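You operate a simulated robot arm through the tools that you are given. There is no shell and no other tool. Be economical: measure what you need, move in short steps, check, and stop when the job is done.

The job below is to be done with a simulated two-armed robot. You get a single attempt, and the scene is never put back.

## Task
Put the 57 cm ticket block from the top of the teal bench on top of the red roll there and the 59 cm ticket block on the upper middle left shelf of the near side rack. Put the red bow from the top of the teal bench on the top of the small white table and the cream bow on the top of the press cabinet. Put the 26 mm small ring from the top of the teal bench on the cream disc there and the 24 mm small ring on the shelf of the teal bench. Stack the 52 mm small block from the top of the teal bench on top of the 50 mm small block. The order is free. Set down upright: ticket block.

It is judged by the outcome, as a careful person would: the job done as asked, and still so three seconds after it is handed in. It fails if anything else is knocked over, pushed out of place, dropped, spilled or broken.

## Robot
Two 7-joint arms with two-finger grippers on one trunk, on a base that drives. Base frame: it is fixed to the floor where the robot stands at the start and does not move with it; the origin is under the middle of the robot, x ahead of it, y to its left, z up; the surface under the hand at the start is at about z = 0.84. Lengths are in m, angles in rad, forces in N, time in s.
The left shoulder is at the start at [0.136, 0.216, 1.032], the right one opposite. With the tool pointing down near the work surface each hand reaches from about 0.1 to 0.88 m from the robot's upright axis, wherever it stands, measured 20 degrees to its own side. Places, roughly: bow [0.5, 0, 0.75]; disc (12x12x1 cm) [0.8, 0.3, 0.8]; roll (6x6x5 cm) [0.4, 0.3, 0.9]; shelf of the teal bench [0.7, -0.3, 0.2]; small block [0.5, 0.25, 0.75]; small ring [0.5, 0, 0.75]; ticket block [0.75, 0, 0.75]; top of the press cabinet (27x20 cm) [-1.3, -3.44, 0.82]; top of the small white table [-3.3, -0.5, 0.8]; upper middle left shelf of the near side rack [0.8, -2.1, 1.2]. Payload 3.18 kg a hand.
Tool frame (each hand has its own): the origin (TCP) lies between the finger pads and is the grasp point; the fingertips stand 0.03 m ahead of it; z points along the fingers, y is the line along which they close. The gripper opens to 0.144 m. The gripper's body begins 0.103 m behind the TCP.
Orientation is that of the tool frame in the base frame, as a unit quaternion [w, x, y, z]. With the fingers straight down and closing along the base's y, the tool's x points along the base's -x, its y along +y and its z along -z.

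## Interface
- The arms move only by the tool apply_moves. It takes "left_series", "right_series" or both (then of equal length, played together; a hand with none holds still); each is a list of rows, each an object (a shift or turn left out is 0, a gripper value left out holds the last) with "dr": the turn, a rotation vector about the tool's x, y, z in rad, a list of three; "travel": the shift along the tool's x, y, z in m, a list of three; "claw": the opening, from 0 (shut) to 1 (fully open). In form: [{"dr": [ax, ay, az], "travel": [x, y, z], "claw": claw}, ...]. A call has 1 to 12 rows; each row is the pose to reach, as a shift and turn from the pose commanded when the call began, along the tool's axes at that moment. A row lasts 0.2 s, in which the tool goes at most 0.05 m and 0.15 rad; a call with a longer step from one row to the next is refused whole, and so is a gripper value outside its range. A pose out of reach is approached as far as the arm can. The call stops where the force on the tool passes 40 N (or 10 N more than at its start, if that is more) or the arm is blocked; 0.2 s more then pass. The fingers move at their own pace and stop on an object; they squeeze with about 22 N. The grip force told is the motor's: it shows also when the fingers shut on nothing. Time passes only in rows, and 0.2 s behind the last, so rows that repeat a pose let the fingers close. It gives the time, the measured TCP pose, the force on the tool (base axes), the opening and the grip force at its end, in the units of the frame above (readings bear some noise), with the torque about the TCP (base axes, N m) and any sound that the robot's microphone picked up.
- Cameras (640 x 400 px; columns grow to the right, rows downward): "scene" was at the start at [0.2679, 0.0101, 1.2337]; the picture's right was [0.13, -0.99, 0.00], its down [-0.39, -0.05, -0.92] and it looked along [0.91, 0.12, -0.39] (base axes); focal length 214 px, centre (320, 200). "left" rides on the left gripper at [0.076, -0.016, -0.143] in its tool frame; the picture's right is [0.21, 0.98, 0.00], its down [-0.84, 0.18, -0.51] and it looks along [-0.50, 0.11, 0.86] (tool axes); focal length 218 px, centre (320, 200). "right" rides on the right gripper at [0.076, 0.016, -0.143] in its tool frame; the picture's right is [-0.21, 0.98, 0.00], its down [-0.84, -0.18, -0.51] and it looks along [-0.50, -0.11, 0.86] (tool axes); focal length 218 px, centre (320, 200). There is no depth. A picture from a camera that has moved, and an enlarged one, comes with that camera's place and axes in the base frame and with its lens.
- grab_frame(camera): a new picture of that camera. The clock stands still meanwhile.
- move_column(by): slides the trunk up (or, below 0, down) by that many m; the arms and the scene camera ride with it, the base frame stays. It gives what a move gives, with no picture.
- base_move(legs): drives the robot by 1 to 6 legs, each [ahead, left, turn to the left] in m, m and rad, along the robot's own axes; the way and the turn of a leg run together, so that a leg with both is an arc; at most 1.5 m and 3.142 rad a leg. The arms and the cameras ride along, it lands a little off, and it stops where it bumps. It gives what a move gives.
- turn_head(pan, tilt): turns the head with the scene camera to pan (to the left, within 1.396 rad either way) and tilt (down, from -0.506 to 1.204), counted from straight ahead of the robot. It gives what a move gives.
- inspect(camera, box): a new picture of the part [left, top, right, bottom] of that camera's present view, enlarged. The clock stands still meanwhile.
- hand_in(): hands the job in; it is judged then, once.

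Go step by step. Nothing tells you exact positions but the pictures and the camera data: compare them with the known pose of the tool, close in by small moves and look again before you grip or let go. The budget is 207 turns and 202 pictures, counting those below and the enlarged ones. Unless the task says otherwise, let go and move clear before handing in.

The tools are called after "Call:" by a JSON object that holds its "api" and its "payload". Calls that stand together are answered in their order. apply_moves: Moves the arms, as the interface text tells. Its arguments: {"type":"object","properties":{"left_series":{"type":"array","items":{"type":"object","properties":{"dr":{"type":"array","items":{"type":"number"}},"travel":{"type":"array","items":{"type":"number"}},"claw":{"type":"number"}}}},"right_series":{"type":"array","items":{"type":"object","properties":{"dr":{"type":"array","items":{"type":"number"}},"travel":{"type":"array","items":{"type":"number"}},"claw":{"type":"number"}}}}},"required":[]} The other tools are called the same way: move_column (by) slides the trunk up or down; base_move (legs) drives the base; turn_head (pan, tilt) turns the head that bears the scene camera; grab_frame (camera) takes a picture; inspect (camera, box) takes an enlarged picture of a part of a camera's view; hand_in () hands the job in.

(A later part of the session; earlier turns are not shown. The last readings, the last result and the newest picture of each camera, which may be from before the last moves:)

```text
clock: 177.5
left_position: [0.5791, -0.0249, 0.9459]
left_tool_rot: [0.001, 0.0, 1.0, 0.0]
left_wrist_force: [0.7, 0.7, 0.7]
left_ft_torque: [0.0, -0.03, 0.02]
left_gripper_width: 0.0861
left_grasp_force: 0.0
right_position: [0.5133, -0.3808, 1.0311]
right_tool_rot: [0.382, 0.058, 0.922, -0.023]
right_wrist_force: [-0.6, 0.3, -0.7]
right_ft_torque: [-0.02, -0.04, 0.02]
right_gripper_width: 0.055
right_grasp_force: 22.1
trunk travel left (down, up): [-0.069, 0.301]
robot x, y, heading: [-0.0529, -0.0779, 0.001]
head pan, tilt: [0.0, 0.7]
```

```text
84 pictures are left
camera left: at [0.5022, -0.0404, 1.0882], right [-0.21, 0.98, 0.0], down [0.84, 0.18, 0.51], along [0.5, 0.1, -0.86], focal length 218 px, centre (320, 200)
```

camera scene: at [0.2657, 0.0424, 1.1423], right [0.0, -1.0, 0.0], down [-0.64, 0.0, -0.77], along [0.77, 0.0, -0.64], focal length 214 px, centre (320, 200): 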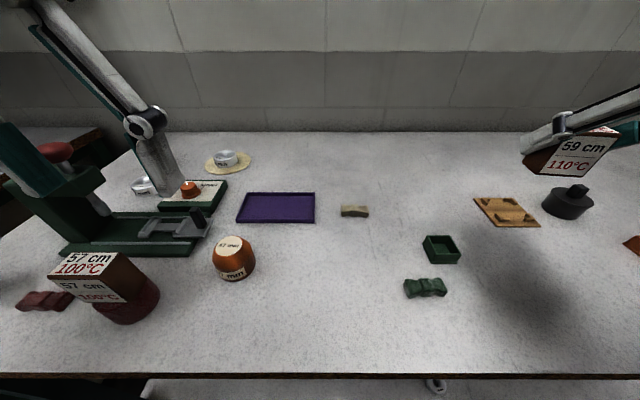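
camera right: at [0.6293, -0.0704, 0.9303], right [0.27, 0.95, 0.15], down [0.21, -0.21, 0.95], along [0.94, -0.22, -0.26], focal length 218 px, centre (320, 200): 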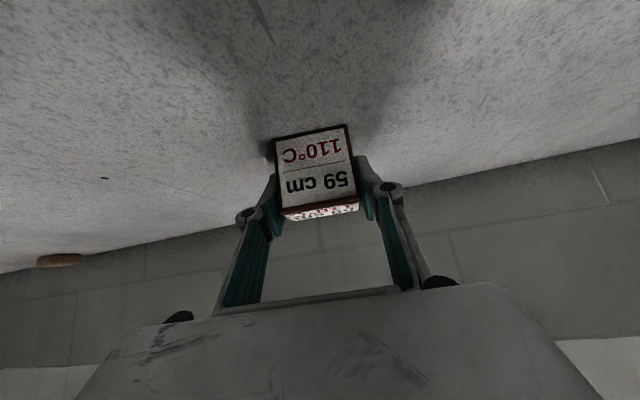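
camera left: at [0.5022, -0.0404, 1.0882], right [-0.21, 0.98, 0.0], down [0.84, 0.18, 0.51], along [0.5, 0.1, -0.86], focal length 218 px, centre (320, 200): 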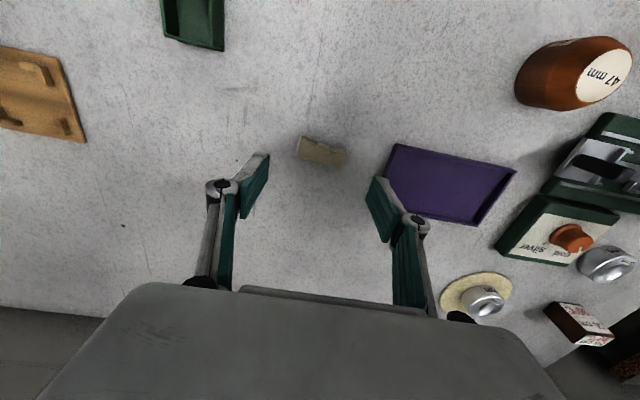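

The bow is aligned with y and centred. I narrow the opening to clear the purple tray, descend and grip.

Call:
{"api": "apply_moves", "payload": {"left_series": [{"travel": [0.001, 0.002, 0.0], "claw": 0.52}, {"travel": [0.001, 0.002, 0.035], "claw": 0.52}, {"travel": [0.001, 0.002, 0.062], "claw": 0.52}, {"travel": [0.001, 0.002, 0.072], "claw": 0.52}, {"travel": [0.001, 0.002, 0.072], "claw": 0.3}, {"travel": [0.001, 0.002, 0.072], "claw": 0.2}, {"travel": [0.001, 0.002, 0.072], "claw": 0.2}]}}

Call:
{"api": "grab_frame", "payload": {"camera": "left"}}

```text
clock: 179.1
left_position: [0.5772, -0.0239, 0.8736]
left_tool_rot: [0.0, 0.0, 1.0, 0.0]
left_wrist_force: [0.4, 1.3, 1.0]
left_ft_torque: [0.03, 0.0, -0.04]
left_gripper_width: 0.0537
left_grasp_force: 22.0
right_position: [0.5148, -0.3809, 1.0296]
right_tool_rot: [0.381, 0.056, 0.922, -0.022]
right_wrist_force: [-0.2, 0.0, -0.7]
right_ft_torque: [0.03, -0.01, 0.0]
right_gripper_width: 0.0551
right_grasp_force: 22.3
trunk travel left (down, up): [-0.069, 0.301]
robot x, y, heading: [-0.0508, -0.0739, -0.001]
head pan, tilt: [0.0, 0.7]
```

```text
83 pictures are left
camera left: at [0.5008, -0.0396, 1.0154], right [-0.21, 0.98, 0.0], down [0.84, 0.18, 0.51], along [0.5, 0.11, -0.86], focal length 218 px, centre (320, 200)
```

left: 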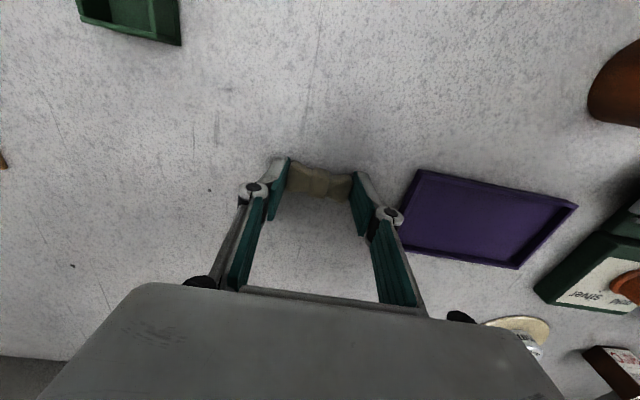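

The cream bow is gripped. I lift and retract the left hand only, then verify both holds.

Call:
{"api": "apply_moves", "payload": {"left_series": [{"travel": [0, 0, -0.04]}, {"travel": [0, 0, -0.085]}, {"travel": [0, 0, -0.13]}, {"travel": [0.02, 0.02, -0.165]}, {"travel": [0.06, 0.04, -0.17]}, {"travel": [0.1, 0.065, -0.17]}, {"travel": [0.13, 0.1, -0.17]}]}}

Call:
{"api": "grab_frame", "payload": {"camera": "scene"}}

Call:
{"api": "grab_frame", "payload": {"camera": "left"}}

```text
clock: 180.7
left_position: [0.4468, 0.0773, 1.0454]
left_tool_rot: [0.0, 0.0, 1.0, -0.001]
left_wrist_force: [-0.3, 0.1, -0.1]
left_ft_torque: [-0.05, -0.03, 0.01]
left_gripper_width: 0.0537
left_grasp_force: 22.1
right_position: [0.513, -0.3804, 1.0305]
right_tool_rot: [0.381, 0.059, 0.922, -0.024]
right_wrist_force: [0.2, 0.1, -0.1]
right_ft_torque: [-0.02, -0.01, -0.01]
right_gripper_width: 0.0553
right_grasp_force: 22.5
trunk travel left (down, up): [-0.069, 0.301]
robot x, y, heading: [-0.0473, -0.0757, 0.001]
head pan, tilt: [0.0, 0.7]
```

```text
82 pictures are left
camera scene: at [0.2657, -0.0762, 1.1425], right [0.0, -1.0, 0.0], down [-0.64, 0.0, -0.77], along [0.77, 0.0, -0.64], focal length 214 px, centre (320, 200)
```

scene: 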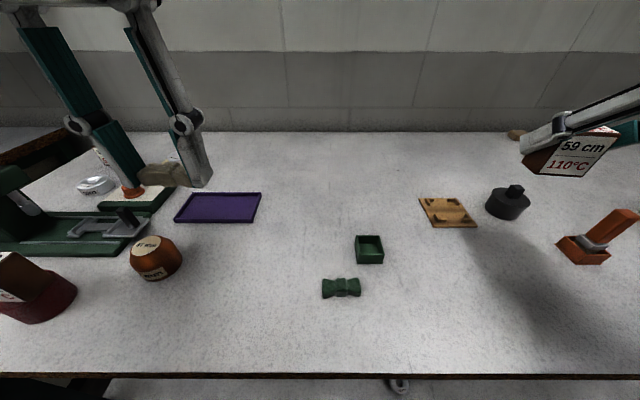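

```text
81 pictures are left
camera left: at [0.3689, 0.0621, 1.1867], right [-0.21, 0.98, 0.0], down [0.84, 0.18, 0.51], along [0.5, 0.1, -0.86], focal length 218 px, centre (320, 200)
```

left: 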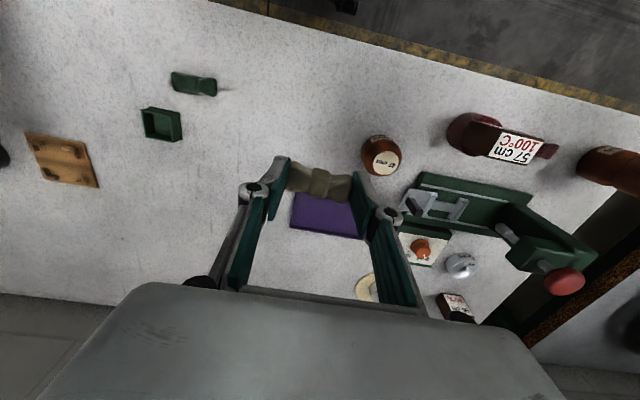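

Both are held. I back away from the bench and drive right to the rack, staying short of the spot where I was blocked.

Call:
{"api": "base_move", "payload": {"legs": [[-0.35, 0, 0], [0, -1.5, 0]]}}

Call:
{"api": "move_column", "payload": {"by": 0.2}}

Call:
{"api": "turn_head", "payload": {"pan": -0.3, "tilt": 0.3}}

Call:
{"api": "grab_frame", "payload": {"camera": "scene"}}

```text
clock: 195.7
left_position: [0.1039, -1.3968, 1.0442]
left_tool_rot: [0.0, -0.001, 1.0, 0.0]
left_wrist_force: [0.2, 0.1, -0.1]
left_ft_torque: [-0.02, -0.01, 0.0]
left_gripper_width: 0.0529
left_grasp_force: 21.7
right_position: [0.173, -1.8535, 1.0308]
right_tool_rot: [0.381, 0.056, 0.923, -0.022]
right_wrist_force: [0.0, 0.4, -1.2]
right_ft_torque: [-0.01, -0.03, -0.01]
right_gripper_width: 0.0551
right_grasp_force: 21.5
trunk travel left (down, up): [-0.069, 0.301]
robot x, y, heading: [-0.3886, -1.5512, 0.008]
head pan, tilt: [0.0, 0.7]
```

```text
clock: 197.8
left_position: [0.1046, -1.3972, 1.2421]
left_tool_rot: [-0.001, -0.003, 1.0, -0.001]
left_wrist_force: [-0.1, -0.2, 0.5]
left_ft_torque: [0.0, 0.04, -0.02]
left_gripper_width: 0.053
left_grasp_force: 21.9
right_position: [0.1746, -1.8547, 1.2293]
right_tool_rot: [0.38, 0.056, 0.923, -0.023]
right_wrist_force: [-0.6, 0.0, -1.2]
right_ft_torque: [-0.04, 0.02, -0.02]
right_gripper_width: 0.0552
right_grasp_force: 21.8
trunk travel left (down, up): [-0.269, 0.101]
robot x, y, heading: [-0.3903, -1.5537, 0.004]
head pan, tilt: [0.0, 0.7]
```

```text
clock: 198.7
left_position: [0.1041, -1.3968, 1.245]
left_tool_rot: [-0.001, -0.001, 1.0, 0.0]
left_wrist_force: [-0.5, 0.5, 0.1]
left_ft_torque: [-0.02, 0.03, -0.01]
left_gripper_width: 0.0525
left_grasp_force: 21.3
right_position: [0.174, -1.8533, 1.229]
right_tool_rot: [0.381, 0.056, 0.923, -0.023]
right_wrist_force: [0.3, 0.3, -0.5]
right_ft_torque: [0.02, 0.0, -0.03]
right_gripper_width: 0.0552
right_grasp_force: 21.9
trunk travel left (down, up): [-0.269, 0.101]
robot x, y, heading: [-0.3896, -1.5511, 0.004]
head pan, tilt: [-0.3, 0.3]
```

```text
80 pictures are left
camera scene: at [-0.2497, -1.5801, 1.4069], right [-0.29, -0.96, 0.0], down [-0.28, 0.09, -0.95], along [0.91, -0.28, -0.3], focal length 214 px, centre (320, 200)
```

scene: 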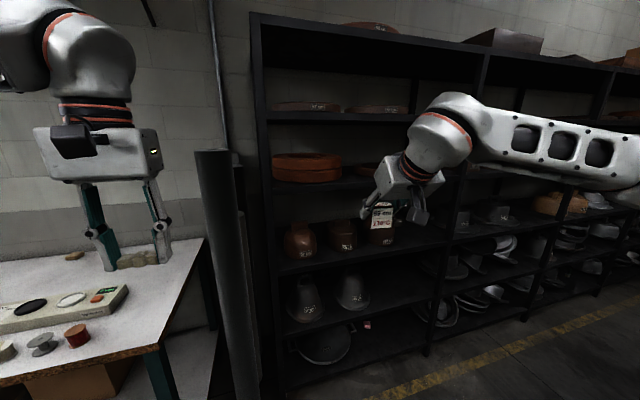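

I raise the held block a bit above shelf height, tuck the left hand, then drive forward and right by small legs.

Call:
{"api": "apply_moves", "payload": {"right_series": [{"travel": [-0.022, 0, -0.022]}, {"travel": [-0.043, 0, -0.043]}, {"travel": [-0.043, 0, -0.043]}], "left_series": [{"travel": [0.03, 0, 0]}, {"travel": [0.06, 0, 0]}, {"travel": [0.08, 0, 0]}]}}

Call:
{"api": "base_move", "payload": {"legs": [[0.24, 0, 0], [0, -0.12, 0]]}}

Call:
{"api": "turn_head", "payload": {"pan": -0.5, "tilt": 0.3}}

Call:
{"api": "grab_frame", "payload": {"camera": "scene"}}

Call:
{"api": "grab_frame", "payload": {"camera": "right"}}

```text
clock: 199.5
left_position: [0.0235, -1.3979, 1.2432]
left_tool_rot: [0.0, -0.002, 1.0, 0.0]
left_wrist_force: [0.0, 0.1, -0.6]
left_ft_torque: [-0.02, 0.0, -0.01]
left_gripper_width: 0.0528
left_grasp_force: 22.1
right_position: [0.1739, -1.8522, 1.2908]
right_tool_rot: [0.381, 0.055, 0.923, -0.022]
right_wrist_force: [0.0, 0.3, -0.9]
right_ft_torque: [-0.04, 0.0, 0.0]
right_gripper_width: 0.055
right_grasp_force: 22.2
trunk travel left (down, up): [-0.269, 0.101]
robot x, y, heading: [-0.388, -1.5525, 0.01]
head pan, tilt: [-0.3, 0.3]
```

```text
clock: 202.6
left_position: [0.2656, -1.5146, 1.2444]
left_tool_rot: [0.0, -0.003, 1.0, 0.0]
left_wrist_force: [-0.7, 0.6, -0.4]
left_ft_torque: [0.06, 0.01, 0.03]
left_gripper_width: 0.053
left_grasp_force: 22.5
right_position: [0.4169, -1.9694, 1.2913]
right_tool_rot: [0.381, 0.055, 0.923, -0.022]
right_wrist_force: [0.8, -1.0, -0.7]
right_ft_torque: [0.0, 0.03, 0.02]
right_gripper_width: 0.0552
right_grasp_force: 22.2
trunk travel left (down, up): [-0.269, 0.101]
robot x, y, heading: [-0.1442, -1.6692, 0.007]
head pan, tilt: [-0.3, 0.3]
```

```text
clock: 203.3
left_position: [0.2672, -1.5161, 1.2443]
left_tool_rot: [0.001, -0.003, 1.0, 0.001]
left_wrist_force: [-0.4, 0.0, -0.5]
left_ft_torque: [-0.04, 0.02, -0.02]
left_gripper_width: 0.0529
left_grasp_force: 22.1
right_position: [0.4169, -1.9688, 1.2904]
right_tool_rot: [0.381, 0.055, 0.923, -0.023]
right_wrist_force: [-1.0, 0.3, -0.3]
right_ft_torque: [0.01, 0.01, -0.01]
right_gripper_width: 0.0552
right_grasp_force: 21.7
trunk travel left (down, up): [-0.269, 0.101]
robot x, y, heading: [-0.149, -1.6693, 0.013]
head pan, tilt: [-0.499, 0.3]
```

```text
79 pictures are left
camera scene: at [-0.0137, -1.7147, 1.407], right [-0.47, -0.88, 0.0], down [-0.26, 0.14, -0.96], along [0.84, -0.45, -0.3], focal length 214 px, centre (320, 200)
```

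scene: 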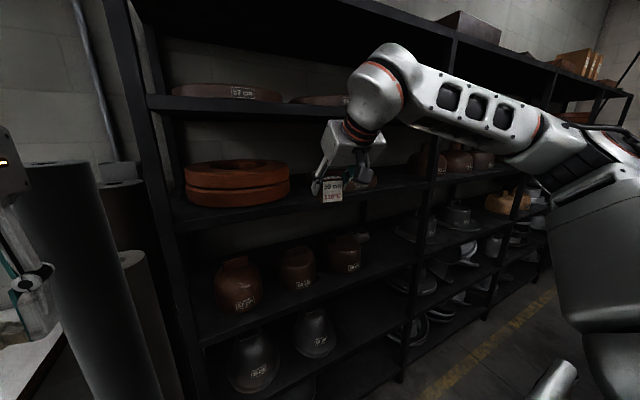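

```text
78 pictures are left
camera right: at [0.2664, -1.9346, 1.3378], right [0.26, 0.95, 0.15], down [0.22, -0.21, 0.95], along [0.94, -0.22, -0.26], focal length 218 px, centre (320, 200)
```

right: 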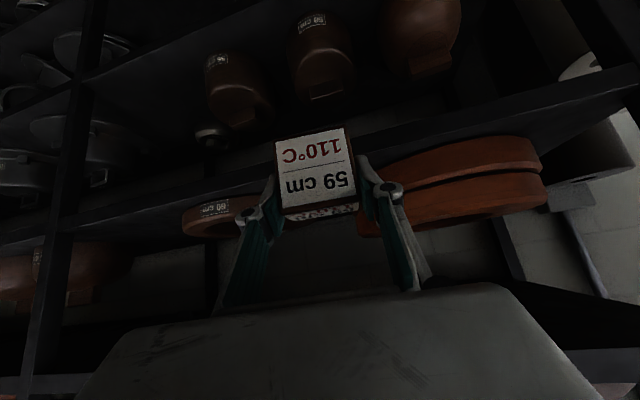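

The block is in front of the free spot. I zoom the wrist camera to measure the shelf edge and the discs.

Call:
{"api": "inspect", "payload": {"camera": "right", "box": [150, 60, 570, 300]}}

Call:
{"api": "inspect", "payload": {"camera": "scene", "box": [140, 80, 440, 250]}}

```text
1.52 times, centred on (360, 180) of right
camera zoom: at [0.2664, -1.9346, 1.3378], right [0.26, 0.95, 0.15], down [0.22, -0.21, 0.95], along [0.94, -0.22, -0.26], focal length 333 px, centre (259, 230)
```

zoom: 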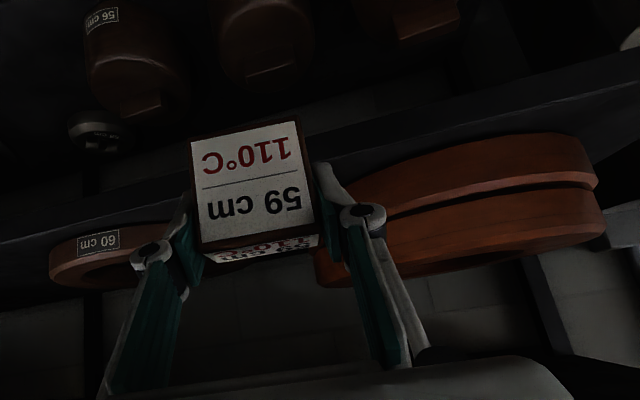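

```text
2.13 times, centred on (290, 165) of scene
camera zoom: at [-0.0137, -1.7147, 1.407], right [-0.47, -0.88, 0.0], down [-0.26, 0.14, -0.96], along [0.84, -0.45, -0.3], focal length 458 px, centre (384, 275)
```

zoom: 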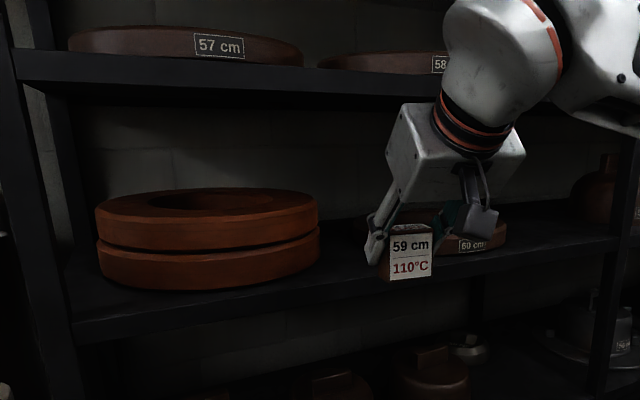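

The shelf top is at z ≈ 1.212 with its front edge at x ≈ 0.545, and my target spot is [0.59, -2.0]. I drive forward 12 cm first.

Call:
{"api": "base_move", "payload": {"legs": [[0.12, -0.03, -0.008]]}}

Call:
{"api": "inspect", "payload": {"camera": "scene", "box": [140, 80, 440, 250]}}

Call:
{"api": "grab_frame", "payload": {"camera": "right"}}

```text
clock: 204.6
left_position: [0.3885, -1.5483, 1.2441]
left_tool_rot: [0.0, 0.0, 1.0, -0.001]
left_wrist_force: [0.7, -0.8, 0.2]
left_ft_torque: [-0.01, 0.03, 0.0]
left_gripper_width: 0.0528
left_grasp_force: 22.2
right_position: [0.5363, -2.0031, 1.2896]
right_tool_rot: [0.382, 0.059, 0.922, -0.024]
right_wrist_force: [0.0, -0.3, -0.6]
right_ft_torque: [0.02, 0.03, 0.02]
right_gripper_width: 0.0553
right_grasp_force: 21.9
trunk travel left (down, up): [-0.269, 0.101]
robot x, y, heading: [-0.0268, -1.697, 0.001]
head pan, tilt: [-0.499, 0.3]
```

```text
2.13 times, centred on (290, 165) of scene
camera zoom: at [0.1069, -1.7459, 1.407], right [-0.48, -0.88, 0.0], down [-0.26, 0.14, -0.96], along [0.84, -0.46, -0.3], focal length 458 px, centre (384, 275)
```

zoom: 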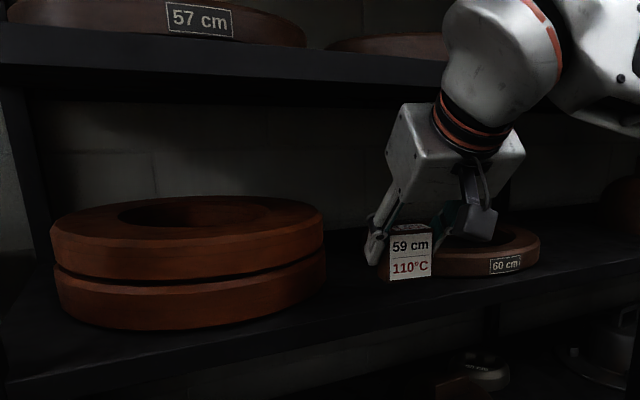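

```text
74 pictures are left
camera right: at [0.3853, -1.9681, 1.3375], right [0.27, 0.95, 0.15], down [0.21, -0.21, 0.95], along [0.94, -0.23, -0.26], focal length 218 px, centre (320, 200)
```

right: 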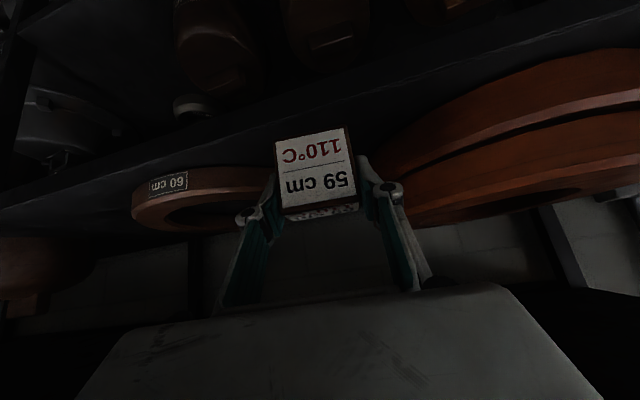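

All is consistent. I slide the block forward over the shelf, then begin lowering.

Call:
{"api": "apply_moves", "payload": {"right_series": [{"travel": [-0.02, -0.001, 0.02]}, {"travel": [-0.039, -0.002, 0.0386]}, {"travel": [-0.032, -0.002, 0.0456]}, {"travel": [-0.025, -0.002, 0.0526]}, {"travel": [-0.022, -0.002, 0.0556]}]}}

Call:
{"api": "inspect", "payload": {"camera": "scene", "box": [240, 120, 440, 250]}}

Call:
{"api": "inspect", "payload": {"camera": "right", "box": [120, 60, 520, 300]}}

```text
clock: 205.8
left_position: [0.3876, -1.5487, 1.244]
left_tool_rot: [0.0, 0.001, 1.0, 0.0]
left_wrist_force: [-0.1, 0.6, -0.6]
left_ft_torque: [0.01, 0.0, 0.03]
left_gripper_width: 0.0529
left_grasp_force: 21.8
right_position: [0.5889, -2.0119, 1.2665]
right_tool_rot: [0.381, 0.059, 0.923, -0.024]
right_wrist_force: [0.7, 0.2, 0.0]
right_ft_torque: [0.02, 0.0, -0.01]
right_gripper_width: 0.0552
right_grasp_force: 22.1
trunk travel left (down, up): [-0.269, 0.101]
robot x, y, heading: [-0.0317, -1.6999, -0.003]
head pan, tilt: [-0.499, 0.3]
```

```text
3.08 times, centred on (340, 185) of scene
camera zoom: at [0.1058, -1.7456, 1.4071], right [-0.48, -0.88, 0.0], down [-0.26, 0.14, -0.96], along [0.84, -0.46, -0.3], focal length 660 px, centre (258, 246)
```

zoom: 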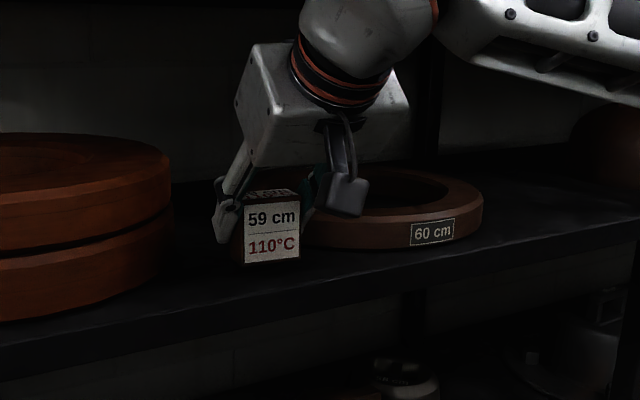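

```text
1.60 times, centred on (320, 180) of right
camera zoom: at [0.4383, -1.9768, 1.3137], right [0.27, 0.95, 0.15], down [0.21, -0.21, 0.95], along [0.94, -0.23, -0.26], focal length 349 px, centre (320, 232)
```

zoom: 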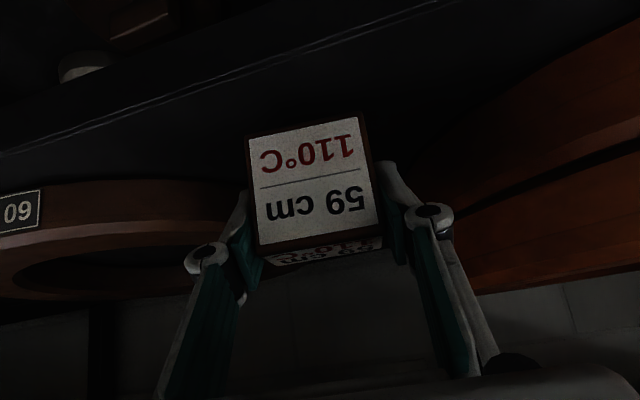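

There is 4–5 cm of room around the block. I shift it 8 mm left and lower until contact.

Call:
{"api": "apply_moves", "payload": {"right_series": [{"travel": [0.002, 0.008, 0.002]}, {"travel": [0.0045, 0.008, 0.0045]}, {"travel": [0.0065, 0.008, 0.0065]}, {"travel": [0.0085, 0.008, 0.0085]}]}}

```text
clock: 206.8
left_position: [0.3867, -1.5476, 1.2451]
left_tool_rot: [0.0, 0.003, 1.0, 0.0]
left_wrist_force: [-0.1, -0.1, -0.1]
left_ft_torque: [-0.03, 0.03, 0.0]
left_gripper_width: 0.0527
left_grasp_force: 22.2
right_position: [0.5897, -2.0052, 1.2554]
right_tool_rot: [0.382, 0.059, 0.922, -0.024]
right_wrist_force: [-0.6, -0.4, -1.1]
right_ft_torque: [0.04, 0.02, 0.01]
right_gripper_width: 0.0549
right_grasp_force: 22.0
trunk travel left (down, up): [-0.269, 0.101]
robot x, y, heading: [-0.0236, -1.6971, 0.0]
head pan, tilt: [-0.499, 0.3]
```

Call:
{"api": "apply_moves", "payload": {"right_series": [{"travel": [0.0015, 0, 0.0015]}, {"travel": [0.003, 0, 0.003]}, {"travel": [0.0045, 0, 0.0045]}]}}

Call:
{"api": "inspect", "payload": {"camera": "scene", "box": [240, 120, 440, 250]}}

```text
clock: 207.6
left_position: [0.3863, -1.5467, 1.2449]
left_tool_rot: [0.001, 0.002, 1.0, -0.001]
left_wrist_force: [0.6, -0.3, -0.1]
left_ft_torque: [0.04, -0.03, 0.01]
left_gripper_width: 0.0528
left_grasp_force: 21.5
right_position: [0.5891, -2.0052, 1.2521]
right_tool_rot: [0.385, 0.059, 0.921, -0.025]
right_wrist_force: [2.6, -2.1, 17.8]
right_ft_torque: [-0.11, -0.2, 0.02]
right_gripper_width: 0.0554
right_grasp_force: 21.9
trunk travel left (down, up): [-0.269, 0.101]
robot x, y, heading: [-0.0285, -1.6999, 0.0]
head pan, tilt: [-0.499, 0.3]
```

```text
3.08 times, centred on (340, 185) of scene
camera zoom: at [0.1047, -1.7453, 1.4075], right [-0.48, -0.88, 0.0], down [-0.26, 0.14, -0.96], along [0.84, -0.46, -0.29], focal length 660 px, centre (258, 246)
```

zoom: 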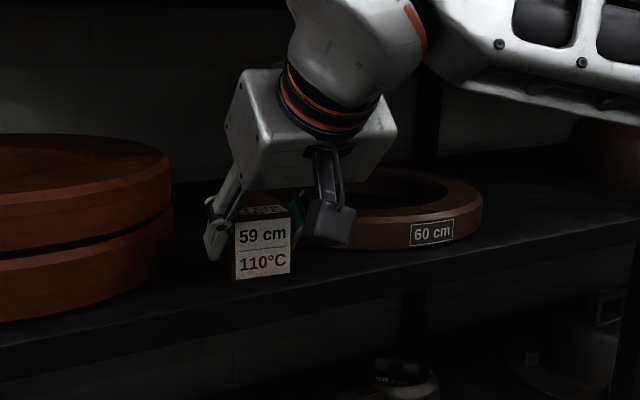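

The block stands on the shelf. I ease off, open modestly and withdraw along the fingers.

Call:
{"api": "apply_moves", "payload": {"right_series": [{"travel": [-0.0015, 0, -0.0015]}, {"travel": [-0.0015, 0, -0.0015], "claw": 0.48}, {"travel": [-0.0015, 0, -0.0015], "claw": 0.54}, {"travel": [-0.0015, 0, -0.0015], "claw": 0.54}, {"travel": [-0.0015, 0, -0.03], "claw": 0.54}, {"travel": [-0.0015, 0, -0.065], "claw": 0.54}, {"travel": [-0.0015, 0, -0.1], "claw": 0.54}]}}

Call:
{"api": "grab_frame", "payload": {"camera": "right"}}

Call:
{"api": "inspect", "payload": {"camera": "scene", "box": [240, 120, 440, 250]}}

```text
clock: 209.2
left_position: [0.3867, -1.5475, 1.2435]
left_tool_rot: [0.001, 0.001, 1.0, -0.001]
left_wrist_force: [-0.4, -0.1, -0.2]
left_ft_torque: [-0.04, -0.04, 0.02]
left_gripper_width: 0.0527
left_grasp_force: 21.8
right_position: [0.5193, -1.9969, 1.3218]
right_tool_rot: [0.381, 0.059, 0.922, -0.024]
right_wrist_force: [0.5, -0.1, 0.6]
right_ft_torque: [-0.01, -0.04, -0.03]
right_gripper_width: 0.0776
right_grasp_force: 0.1
trunk travel left (down, up): [-0.269, 0.101]
robot x, y, heading: [-0.0274, -1.6959, 0.001]
head pan, tilt: [-0.499, 0.3]
```

```text
70 pictures are left
camera right: at [0.3688, -1.961, 1.3681], right [0.27, 0.95, 0.15], down [0.21, -0.21, 0.95], along [0.94, -0.23, -0.26], focal length 218 px, centre (320, 200)
```

right: 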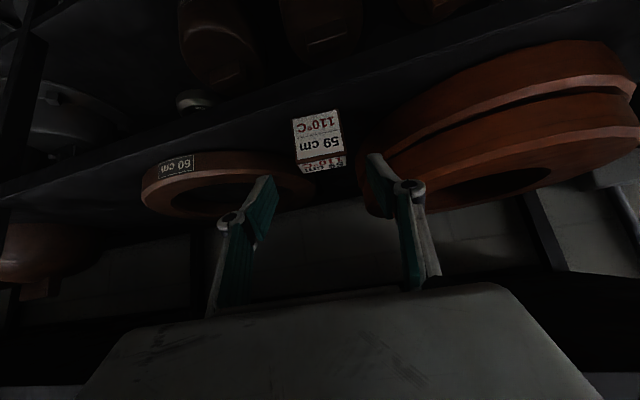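

```text
3.08 times, centred on (340, 185) of scene
camera zoom: at [0.1048, -1.7451, 1.4073], right [-0.48, -0.88, 0.0], down [-0.26, 0.14, -0.96], along [0.84, -0.46, -0.29], focal length 660 px, centre (258, 246)
```

zoom: 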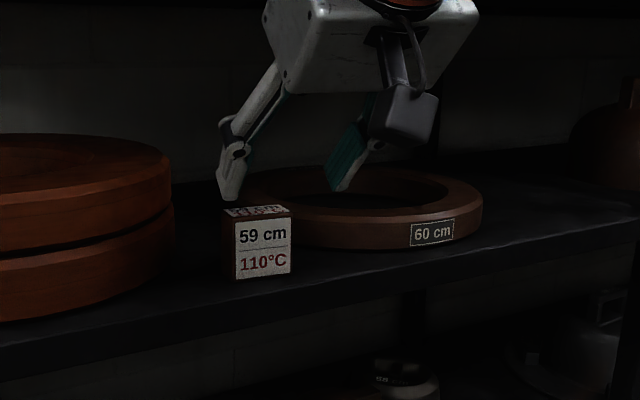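

The 59 cm block stands on the shelf. I back out of the rack, move left a bit, and look toward the press cabinet.

Call:
{"api": "base_move", "payload": {"legs": [[-0.35, 0, 0], [0, 0.35, 0]]}}

Call:
{"api": "apply_moves", "payload": {"right_series": [{"dr": [-0.046, 0.13, -0.046], "travel": [0.02, 0.02, -0.02]}, {"dr": [-0.092, 0.26, -0.092], "travel": [0.05, 0.03, -0.01]}, {"dr": [-0.092, 0.39, -0.092], "travel": [0.08, 0.04, 0.02]}, {"dr": [-0.092, 0.52, -0.092], "travel": [0.1, 0.05, 0.05]}, {"dr": [-0.092, 0.65, -0.092], "travel": [0.12, 0.06, 0.08]}, {"dr": [-0.092, 0.78, -0.092], "travel": [0.14, 0.07, 0.11]}]}}

Call:
{"api": "turn_head", "payload": {"pan": -1.39, "tilt": 0.35}}

Call:
{"api": "grab_frame", "payload": {"camera": "scene"}}

```text
clock: 214.7
left_position: [0.0303, -1.195, 1.2447]
left_tool_rot: [0.0, -0.003, 1.0, 0.0]
left_wrist_force: [-1.1, 0.3, -0.2]
left_ft_torque: [0.0, 0.0, -0.02]
left_gripper_width: 0.0528
left_grasp_force: 22.2
right_position: [0.1689, -1.6439, 1.3209]
right_tool_rot: [0.381, 0.055, 0.923, -0.022]
right_wrist_force: [-0.5, 0.5, -1.0]
right_ft_torque: [0.0, 0.02, 0.0]
right_gripper_width: 0.0779
right_grasp_force: 0.0
trunk travel left (down, up): [-0.269, 0.101]
robot x, y, heading: [-0.3831, -1.3469, 0.008]
head pan, tilt: [-0.499, 0.3]
```

```text
clock: 216.1
left_position: [0.0324, -1.1956, 1.2435]
left_tool_rot: [-0.001, -0.003, 1.0, 0.0]
left_wrist_force: [0.6, -0.2, 0.5]
left_ft_torque: [-0.02, 0.0, -0.01]
left_gripper_width: 0.0528
left_grasp_force: 22.2
right_position: [0.1549, -1.5702, 1.1416]
right_tool_rot: [0.002, 0.001, 1.0, 0.024]
right_wrist_force: [0.6, -1.0, -0.1]
right_ft_torque: [-0.03, 0.05, -0.01]
right_gripper_width: 0.0776
right_grasp_force: 0.1
trunk travel left (down, up): [-0.269, 0.101]
robot x, y, heading: [-0.3833, -1.3508, 0.009]
head pan, tilt: [-0.499, 0.3]
```

```text
clock: 217.3
left_position: [0.0299, -1.196, 1.2445]
left_tool_rot: [0.0, -0.002, 1.0, 0.0]
left_wrist_force: [-0.2, 0.0, -0.5]
left_ft_torque: [-0.03, -0.01, -0.04]
left_gripper_width: 0.0529
left_grasp_force: 21.6
right_position: [0.1556, -1.5711, 1.1424]
right_tool_rot: [0.004, 0.001, 1.0, 0.024]
right_wrist_force: [0.3, 0.3, -0.8]
right_ft_torque: [0.0, 0.04, -0.01]
right_gripper_width: 0.0777
right_grasp_force: 0.0
trunk travel left (down, up): [-0.269, 0.101]
robot x, y, heading: [-0.3841, -1.3504, 0.008]
head pan, tilt: [-1.389, 0.351]
```

```text
68 pictures are left
camera scene: at [-0.3145, -1.4432, 1.4023], right [-0.98, -0.19, 0.0], down [-0.07, 0.34, -0.94], along [0.18, -0.92, -0.34], focal length 214 px, centre (320, 200)
```

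scene: 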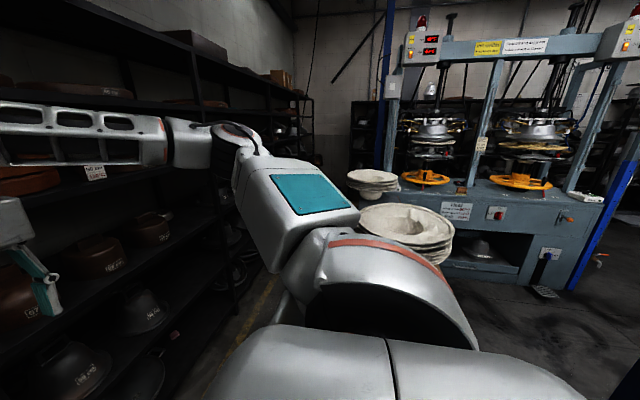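

I turn the robot to face the press area and look again.

Call:
{"api": "base_move", "payload": {"legs": [[0, 0, -0.8], [0, 0, -0.78]]}}

Call:
{"api": "turn_head", "payload": {"pan": -0.15, "tilt": 0.4}}

Call:
{"api": "grab_frame", "payload": {"camera": "scene"}}

```text
clock: 221.9
left_position: [-0.2391, -1.7667, 1.2457]
left_tool_rot: [0.0, 0.713, 0.702, 0.0]
left_wrist_force: [0.2, 0.1, -0.1]
left_ft_torque: [0.0, 0.0, -0.02]
left_gripper_width: 0.0528
left_grasp_force: 21.7
right_position: [-0.6158, -1.8843, 1.1436]
right_tool_rot: [0.019, 0.715, 0.699, 0.015]
right_wrist_force: [-0.5, 0.0, -0.3]
right_ft_torque: [-0.02, 0.01, -0.05]
right_gripper_width: 0.0778
right_grasp_force: 0.0
trunk travel left (down, up): [-0.269, 0.101]
robot x, y, heading: [-0.3874, -1.3475, -1.587]
head pan, tilt: [-1.389, 0.351]
```

```text
clock: 223.3
left_position: [-0.239, -1.7671, 1.2439]
left_tool_rot: [0.0, 0.713, 0.702, 0.0]
left_wrist_force: [-0.8, 0.8, -0.3]
left_ft_torque: [0.0, 0.03, 0.0]
left_gripper_width: 0.0529
left_grasp_force: 21.9
right_position: [-0.616, -1.8826, 1.1424]
right_tool_rot: [0.019, 0.715, 0.699, 0.015]
right_wrist_force: [0.0, 0.5, -1.1]
right_ft_torque: [0.0, -0.04, 0.04]
right_gripper_width: 0.0782
right_grasp_force: 0.1
trunk travel left (down, up): [-0.269, 0.101]
robot x, y, heading: [-0.3846, -1.3487, -1.586]
head pan, tilt: [-0.15, 0.4]
```

```text
67 pictures are left
camera scene: at [-0.401, -1.4968, 1.3978], right [-0.99, 0.16, 0.0], down [0.06, 0.38, -0.92], along [-0.15, -0.91, -0.39], focal length 214 px, centre (320, 200)
```

scene: 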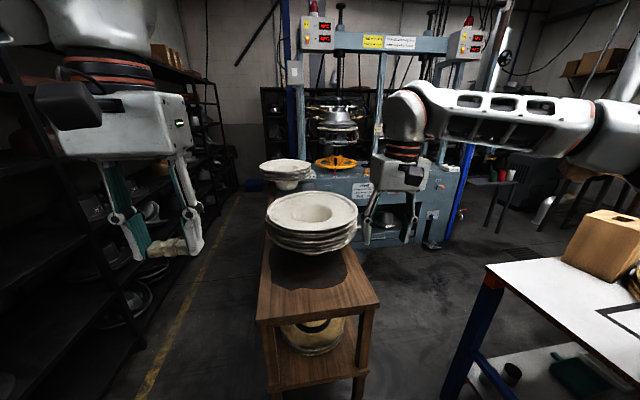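

Ahead is a wooden table with plates, a white-top table on the right, and the press cabinet behind. I need a clear route, so I look lower and to the right.

Call:
{"api": "turn_head", "payload": {"pan": -0.7, "tilt": 0.45}}

Call:
{"api": "grab_frame", "payload": {"camera": "scene"}}

Call:
{"api": "turn_head", "payload": {"pan": -0.1, "tilt": 0.75}}

Call:
{"api": "grab_frame", "payload": {"camera": "scene"}}

```text
clock: 224.3
left_position: [-0.2392, -1.7668, 1.2448]
left_tool_rot: [-0.001, 0.713, 0.701, 0.0]
left_wrist_force: [1.4, 0.8, 0.0]
left_ft_torque: [0.03, 0.01, 0.02]
left_gripper_width: 0.0527
left_grasp_force: 21.7
right_position: [-0.617, -1.8832, 1.1427]
right_tool_rot: [0.019, 0.715, 0.699, 0.015]
right_wrist_force: [0.1, 0.2, 0.5]
right_ft_torque: [0.0, 0.01, 0.02]
right_gripper_width: 0.078
right_grasp_force: 0.1
trunk travel left (down, up): [-0.269, 0.101]
robot x, y, heading: [-0.3859, -1.3494, -1.582]
head pan, tilt: [-0.7, 0.45]
```

```text
66 pictures are left
camera scene: at [-0.4459, -1.475, 1.3931], right [-0.76, 0.65, 0.0], down [0.28, 0.33, -0.9], along [-0.59, -0.68, -0.44], focal length 214 px, centre (320, 200)
```

scene: 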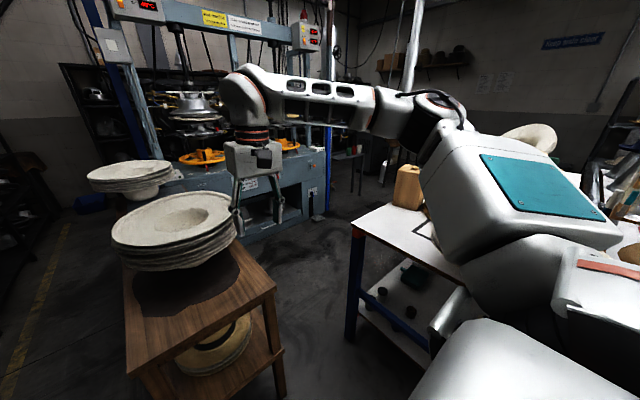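

```text
clock: 225.3
left_position: [-0.2375, -1.7671, 1.2432]
left_tool_rot: [0.0, 0.712, 0.702, 0.0]
left_wrist_force: [-0.1, -0.2, 0.5]
left_ft_torque: [0.02, -0.02, 0.03]
left_gripper_width: 0.0528
left_grasp_force: 22.1
right_position: [-0.6164, -1.8828, 1.1438]
right_tool_rot: [0.019, 0.715, 0.699, 0.015]
right_wrist_force: [-1.0, -0.2, -0.8]
right_ft_torque: [0.02, 0.02, -0.03]
right_gripper_width: 0.0781
right_grasp_force: 0.0
trunk travel left (down, up): [-0.269, 0.101]
robot x, y, heading: [-0.3866, -1.347, -1.585]
head pan, tilt: [-0.099, 0.75]
```

```text
65 pictures are left
camera scene: at [-0.3953, -1.4878, 1.3667], right [-0.99, 0.11, 0.0], down [0.08, 0.68, -0.73], along [-0.08, -0.73, -0.68], focal length 214 px, centre (320, 200)
```

scene: 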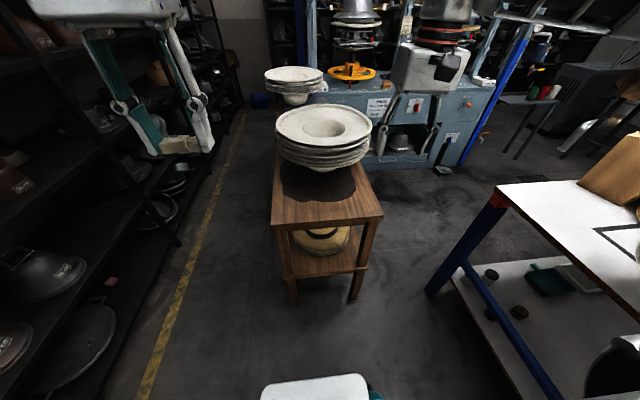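

The only gap wide enough is the aisle along the rack (about 0.8 m). I'll go through it facing away from the rack, so elbows point along the aisle: turn, sidestep, then back into the aisle.

Call:
{"api": "base_move", "payload": {"legs": [[0, 0, -0.78], [0, 0, -0.775], [0, 0.28, 0], [-0.5, 0, 0]]}}

Call:
{"api": "turn_head", "payload": {"pan": 1.2, "tilt": 0.55}}

Call:
{"api": "grab_frame", "payload": {"camera": "scene"}}

```text
clock: 235.0
left_position: [-0.2815, -1.7784, 1.2446]
left_tool_rot: [0.0, 1.0, 0.013, 0.0]
left_wrist_force: [1.5, 0.5, 0.1]
left_ft_torque: [0.03, 0.02, 0.0]
left_gripper_width: 0.0524
left_grasp_force: 21.9
right_position: [-0.4132, -1.4059, 1.1434]
right_tool_rot: [0.025, 1.0, 0.009, -0.003]
right_wrist_force: [-0.3, 0.1, 0.3]
right_ft_torque: [0.01, 0.01, -0.01]
right_gripper_width: 0.078
right_grasp_force: 0.0
trunk travel left (down, up): [-0.269, 0.101]
robot x, y, heading: [0.1288, -1.6159, -3.117]
head pan, tilt: [-0.099, 0.75]
```

```text
clock: 236.4
left_position: [-0.2823, -1.779, 1.2445]
left_tool_rot: [0.001, 1.0, 0.012, 0.0]
left_wrist_force: [0.3, 0.1, -0.3]
left_ft_torque: [-0.02, -0.01, -0.04]
left_gripper_width: 0.0525
left_grasp_force: 22.2
right_position: [-0.4138, -1.4069, 1.1424]
right_tool_rot: [0.024, 1.0, 0.008, -0.003]
right_wrist_force: [0.3, 0.2, 0.2]
right_ft_torque: [-0.02, 0.02, 0.03]
right_gripper_width: 0.0776
right_grasp_force: 0.2
trunk travel left (down, up): [-0.269, 0.101]
robot x, y, heading: [0.1287, -1.6206, -3.113]
head pan, tilt: [1.201, 0.55]
```

```text
64 pictures are left
camera scene: at [0.0439, -1.7058, 1.384], right [-0.94, 0.34, 0.0], down [0.18, 0.49, -0.85], along [-0.29, -0.8, -0.52], focal length 214 px, centre (320, 200)
```

scene: 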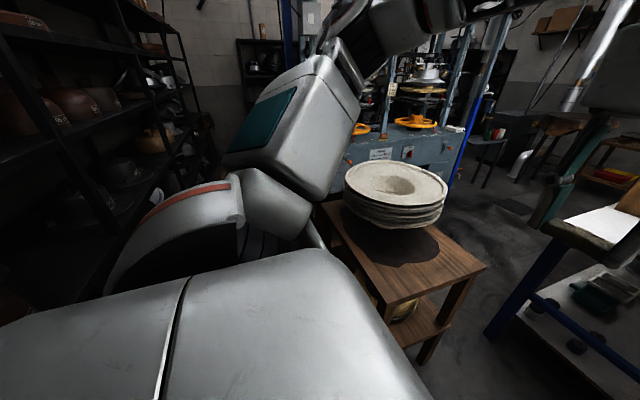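

The aisle looks clear. I straighten and sidestep along it.

Call:
{"api": "base_move", "payload": {"legs": [[0, 0, -0.028], [0, 0.55, 0], [0, 0.5, 0]]}}

Call:
{"api": "turn_head", "payload": {"pan": 0.7, "tilt": 0.6}}

Call:
{"api": "grab_frame", "payload": {"camera": "scene"}}

```text
clock: 246.6
left_position: [-0.2856, -2.823, 1.2449]
left_tool_rot: [0.0, 1.0, 0.002, 0.0]
left_wrist_force: [-0.3, 0.3, 0.2]
left_ft_torque: [0.08, 0.04, 0.02]
left_gripper_width: 0.0528
left_grasp_force: 21.7
right_position: [-0.4082, -2.4465, 1.1432]
right_tool_rot: [0.025, 1.0, -0.003, -0.003]
right_wrist_force: [0.2, 0.2, 0.3]
right_ft_torque: [-0.03, -0.01, 0.01]
right_gripper_width: 0.0779
right_grasp_force: 0.0
trunk travel left (down, up): [-0.269, 0.101]
robot x, y, heading: [0.1287, -2.6716, -3.134]
head pan, tilt: [1.201, 0.55]
```

```text
clock: 247.6
left_position: [-0.2863, -2.8232, 1.2443]
left_tool_rot: [-0.001, 1.0, 0.001, 0.0]
left_wrist_force: [0.1, 0.1, 0.0]
left_ft_torque: [0.02, 0.01, 0.0]
left_gripper_width: 0.053
left_grasp_force: 22.2
right_position: [-0.4081, -2.4475, 1.1428]
right_tool_rot: [0.025, 1.0, -0.003, -0.003]
right_wrist_force: [0.5, 0.1, -0.5]
right_ft_torque: [0.0, 0.03, 0.02]
right_gripper_width: 0.0778
right_grasp_force: 0.1
trunk travel left (down, up): [-0.269, 0.101]
robot x, y, heading: [0.1297, -2.6657, -3.137]
head pan, tilt: [0.7, 0.6]
```

```text
63 pictures are left
camera scene: at [0.0073, -2.7304, 1.3795], right [-0.65, 0.76, 0.0], down [0.43, 0.37, -0.83], along [-0.63, -0.53, -0.56], focal length 214 px, centre (320, 200)
```

scene: 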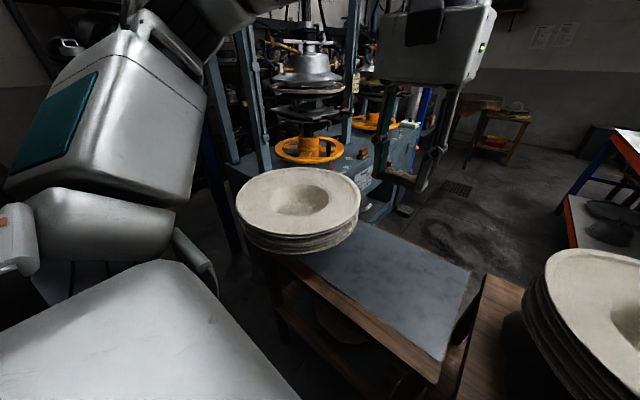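

The wooden tables form a wall up to the cabinet, so this aisle is a dead end. I return and look for a way around the white-top table on the other side.

Call:
{"api": "base_move", "payload": {"legs": [[0, -1.05, 0], [0.5, -0.3, 0], [0, -0.3, 0]]}}

Call:
{"api": "turn_head", "payload": {"pan": 0.1, "tilt": 0.4}}

Call:
{"api": "grab_frame", "payload": {"camera": "scene"}}

```text
clock: 263.0
left_position: [-0.8093, -1.164, 1.2442]
left_tool_rot: [0.001, 1.0, 0.001, -0.001]
left_wrist_force: [-0.1, 0.1, 0.1]
left_ft_torque: [-0.02, -0.01, -0.03]
left_gripper_width: 0.0529
left_grasp_force: 21.9
right_position: [-0.9327, -0.788, 1.1427]
right_tool_rot: [0.024, 1.0, -0.003, -0.003]
right_wrist_force: [-0.7, 0.5, 0.4]
right_ft_torque: [0.0, 0.03, -0.01]
right_gripper_width: 0.0776
right_grasp_force: 0.1
trunk travel left (down, up): [-0.269, 0.101]
robot x, y, heading: [-0.3896, -1.0072, -3.136]
head pan, tilt: [0.7, 0.6]
```

```text
clock: 264.0
left_position: [-0.8108, -1.1645, 1.2445]
left_tool_rot: [0.0, 1.0, 0.001, 0.0]
left_wrist_force: [0.1, 0.2, -0.9]
left_ft_torque: [0.01, 0.02, 0.02]
left_gripper_width: 0.0526
left_grasp_force: 21.9
right_position: [-0.9336, -0.7893, 1.1433]
right_tool_rot: [0.024, 1.0, -0.003, -0.003]
right_wrist_force: [0.4, 0.4, 0.4]
right_ft_torque: [-0.01, -0.04, 0.01]
right_gripper_width: 0.0776
right_grasp_force: 0.0
trunk travel left (down, up): [-0.269, 0.101]
robot x, y, heading: [-0.3935, -1.0106, -3.133]
head pan, tilt: [0.099, 0.4]
```

```text
62 pictures are left
camera scene: at [-0.5418, -1.0236, 1.3977], right [-0.11, 0.99, 0.0], down [0.39, 0.04, -0.92], along [-0.92, -0.1, -0.39], focal length 214 px, centre (320, 200)
```

scene: 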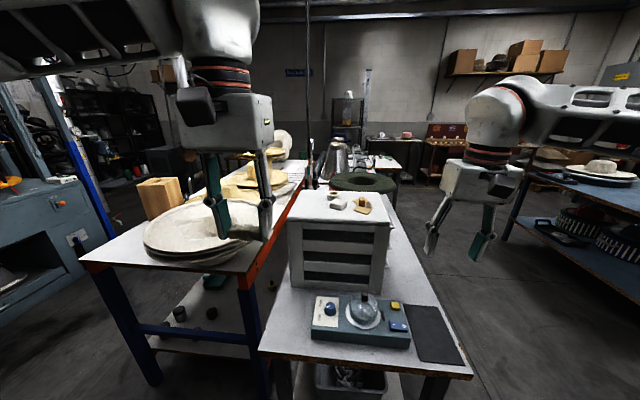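

The tables run away from me in -x with a wide aisle on their right. Before that trip I'll fetch the red bow with the free right hand, so both bows travel together.

Call:
{"api": "base_move", "payload": {"legs": [[-0.2, 0, 0], [0, 0, 1.57], [0, 0, 1.565], [0, 1.45, 0]]}}

Call:
{"api": "turn_head", "payload": {"pan": 0, "tilt": 0.75}}

Call:
{"api": "grab_frame", "payload": {"camera": "scene"}}

```text
clock: 285.6
left_position: [0.1576, 0.5917, 1.2439]
left_tool_rot: [0.0, -0.021, 1.0, 0.0]
left_wrist_force: [0.2, -0.3, -0.6]
left_ft_torque: [0.0, 0.0, -0.02]
left_gripper_width: 0.0527
left_grasp_force: 21.9
right_position: [0.2957, 0.2212, 1.1429]
right_tool_rot: [0.002, -0.017, 1.0, 0.025]
right_wrist_force: [-0.3, -0.7, -0.3]
right_ft_torque: [-0.01, 0.0, 0.0]
right_gripper_width: 0.0779
right_grasp_force: 0.1
trunk travel left (down, up): [-0.269, 0.101]
robot x, y, heading: [-0.2509, 0.4225, 0.046]
head pan, tilt: [0.099, 0.4]
```

```text
clock: 286.4
left_position: [0.1572, 0.5914, 1.2442]
left_tool_rot: [0.001, -0.021, 1.0, 0.0]
left_wrist_force: [-0.1, 0.1, -0.4]
left_ft_torque: [0.03, 0.01, 0.02]
left_gripper_width: 0.0526
left_grasp_force: 22.0
right_position: [0.2962, 0.221, 1.1428]
right_tool_rot: [0.002, -0.018, 1.0, 0.024]
right_wrist_force: [-0.5, 1.0, -0.3]
right_ft_torque: [-0.02, 0.0, 0.0]
right_gripper_width: 0.0777
right_grasp_force: 0.0
trunk travel left (down, up): [-0.269, 0.101]
robot x, y, heading: [-0.2496, 0.4221, 0.048]
head pan, tilt: [0.0, 0.75]
```

```text
61 pictures are left
camera scene: at [-0.1157, 0.4263, 1.3667], right [0.04, -1.0, 0.0], down [-0.68, -0.03, -0.73], along [0.73, 0.03, -0.68], focal length 214 px, centre (320, 200)
```

scene: 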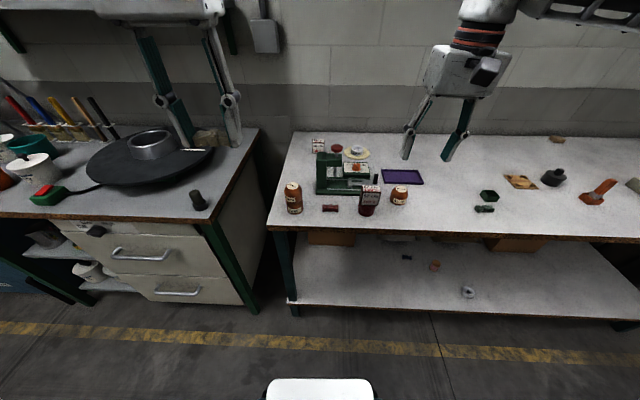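

Everything on the bench is in place. I lower the trunk and align for the red bow.

Call:
{"api": "apply_moves", "payload": {"right_series": [{"travel": [0, 0, -0.04]}, {"travel": [0, 0, -0.08]}]}}

Call:
{"api": "move_column", "payload": {"by": -0.2}}

Call:
{"api": "base_move", "payload": {"legs": [[0, 0.14, -0.047], [0.16, 0, 0]]}}

Call:
{"api": "grab_frame", "payload": {"camera": "right"}}

Call:
{"api": "grab_frame", "payload": {"camera": "scene"}}

```text
clock: 287.0
left_position: [0.1579, 0.5918, 1.2434]
left_tool_rot: [0.0, -0.021, 1.0, 0.0]
left_wrist_force: [0.1, -1.1, 0.0]
left_ft_torque: [0.02, 0.01, 0.02]
left_gripper_width: 0.0527
left_grasp_force: 21.6
right_position: [0.2937, 0.2195, 1.2218]
right_tool_rot: [0.002, -0.018, 1.0, 0.024]
right_wrist_force: [-0.2, 0.5, -0.1]
right_ft_torque: [-0.02, 0.01, -0.01]
right_gripper_width: 0.0777
right_grasp_force: 0.0
trunk travel left (down, up): [-0.269, 0.101]
robot x, y, heading: [-0.2516, 0.4236, 0.048]
head pan, tilt: [0.0, 0.75]
```

```text
clock: 289.2
left_position: [0.157, 0.5916, 1.045]
left_tool_rot: [0.002, -0.021, 1.0, 0.0]
left_wrist_force: [-0.8, -0.1, -0.6]
left_ft_torque: [0.0, -0.01, 0.03]
left_gripper_width: 0.0528
left_grasp_force: 21.4
right_position: [0.2944, 0.2163, 1.0238]
right_tool_rot: [0.003, -0.018, 1.0, 0.025]
right_wrist_force: [0.1, -0.1, -0.7]
right_ft_torque: [-0.01, -0.05, -0.01]
right_gripper_width: 0.0779
right_grasp_force: 0.1
trunk travel left (down, up): [-0.069, 0.301]
robot x, y, heading: [-0.2531, 0.4239, 0.048]
head pan, tilt: [0.0, 0.75]
```

```text
clock: 292.1
left_position: [0.3238, 0.7135, 1.044]
left_tool_rot: [0.001, 0.004, 1.0, 0.0]
left_wrist_force: [0.0, -0.1, -0.3]
left_ft_torque: [-0.01, 0.06, -0.01]
left_gripper_width: 0.0525
left_grasp_force: 21.6
right_position: [0.443, 0.3323, 1.0224]
right_tool_rot: [0.002, 0.008, 1.0, 0.024]
right_wrist_force: [-0.6, 0.0, 0.8]
right_ft_torque: [0.02, 0.02, 0.02]
right_gripper_width: 0.0776
right_grasp_force: 0.1
trunk travel left (down, up): [-0.069, 0.301]
robot x, y, heading: [-0.09, 0.5604, -0.005]
head pan, tilt: [0.0, 0.75]
```

```text
60 pictures are left
camera right: at [0.3659, 0.342, 1.1656], right [0.22, 0.97, 0.05], down [0.84, -0.22, 0.5], along [0.5, -0.07, -0.86], focal length 218 px, centre (320, 200)
```

right: 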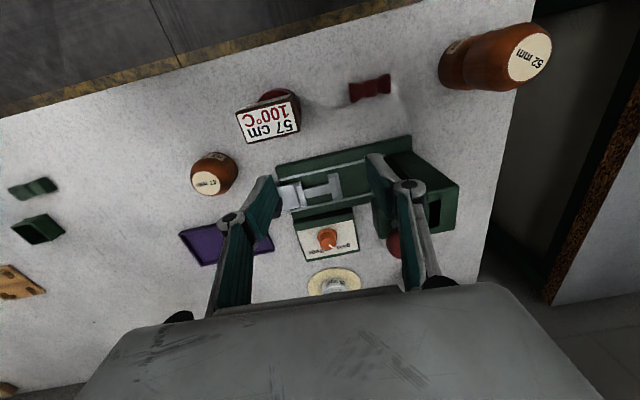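

```text
59 pictures are left
camera scene: at [0.2207, 0.5598, 1.138], right [0.0, -1.0, 0.0], down [-0.68, 0.0, -0.73], along [0.73, 0.0, -0.68], focal length 214 px, centre (320, 200)
```

scene: 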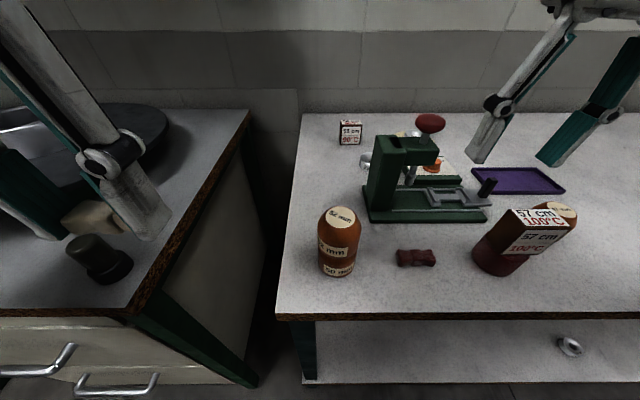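

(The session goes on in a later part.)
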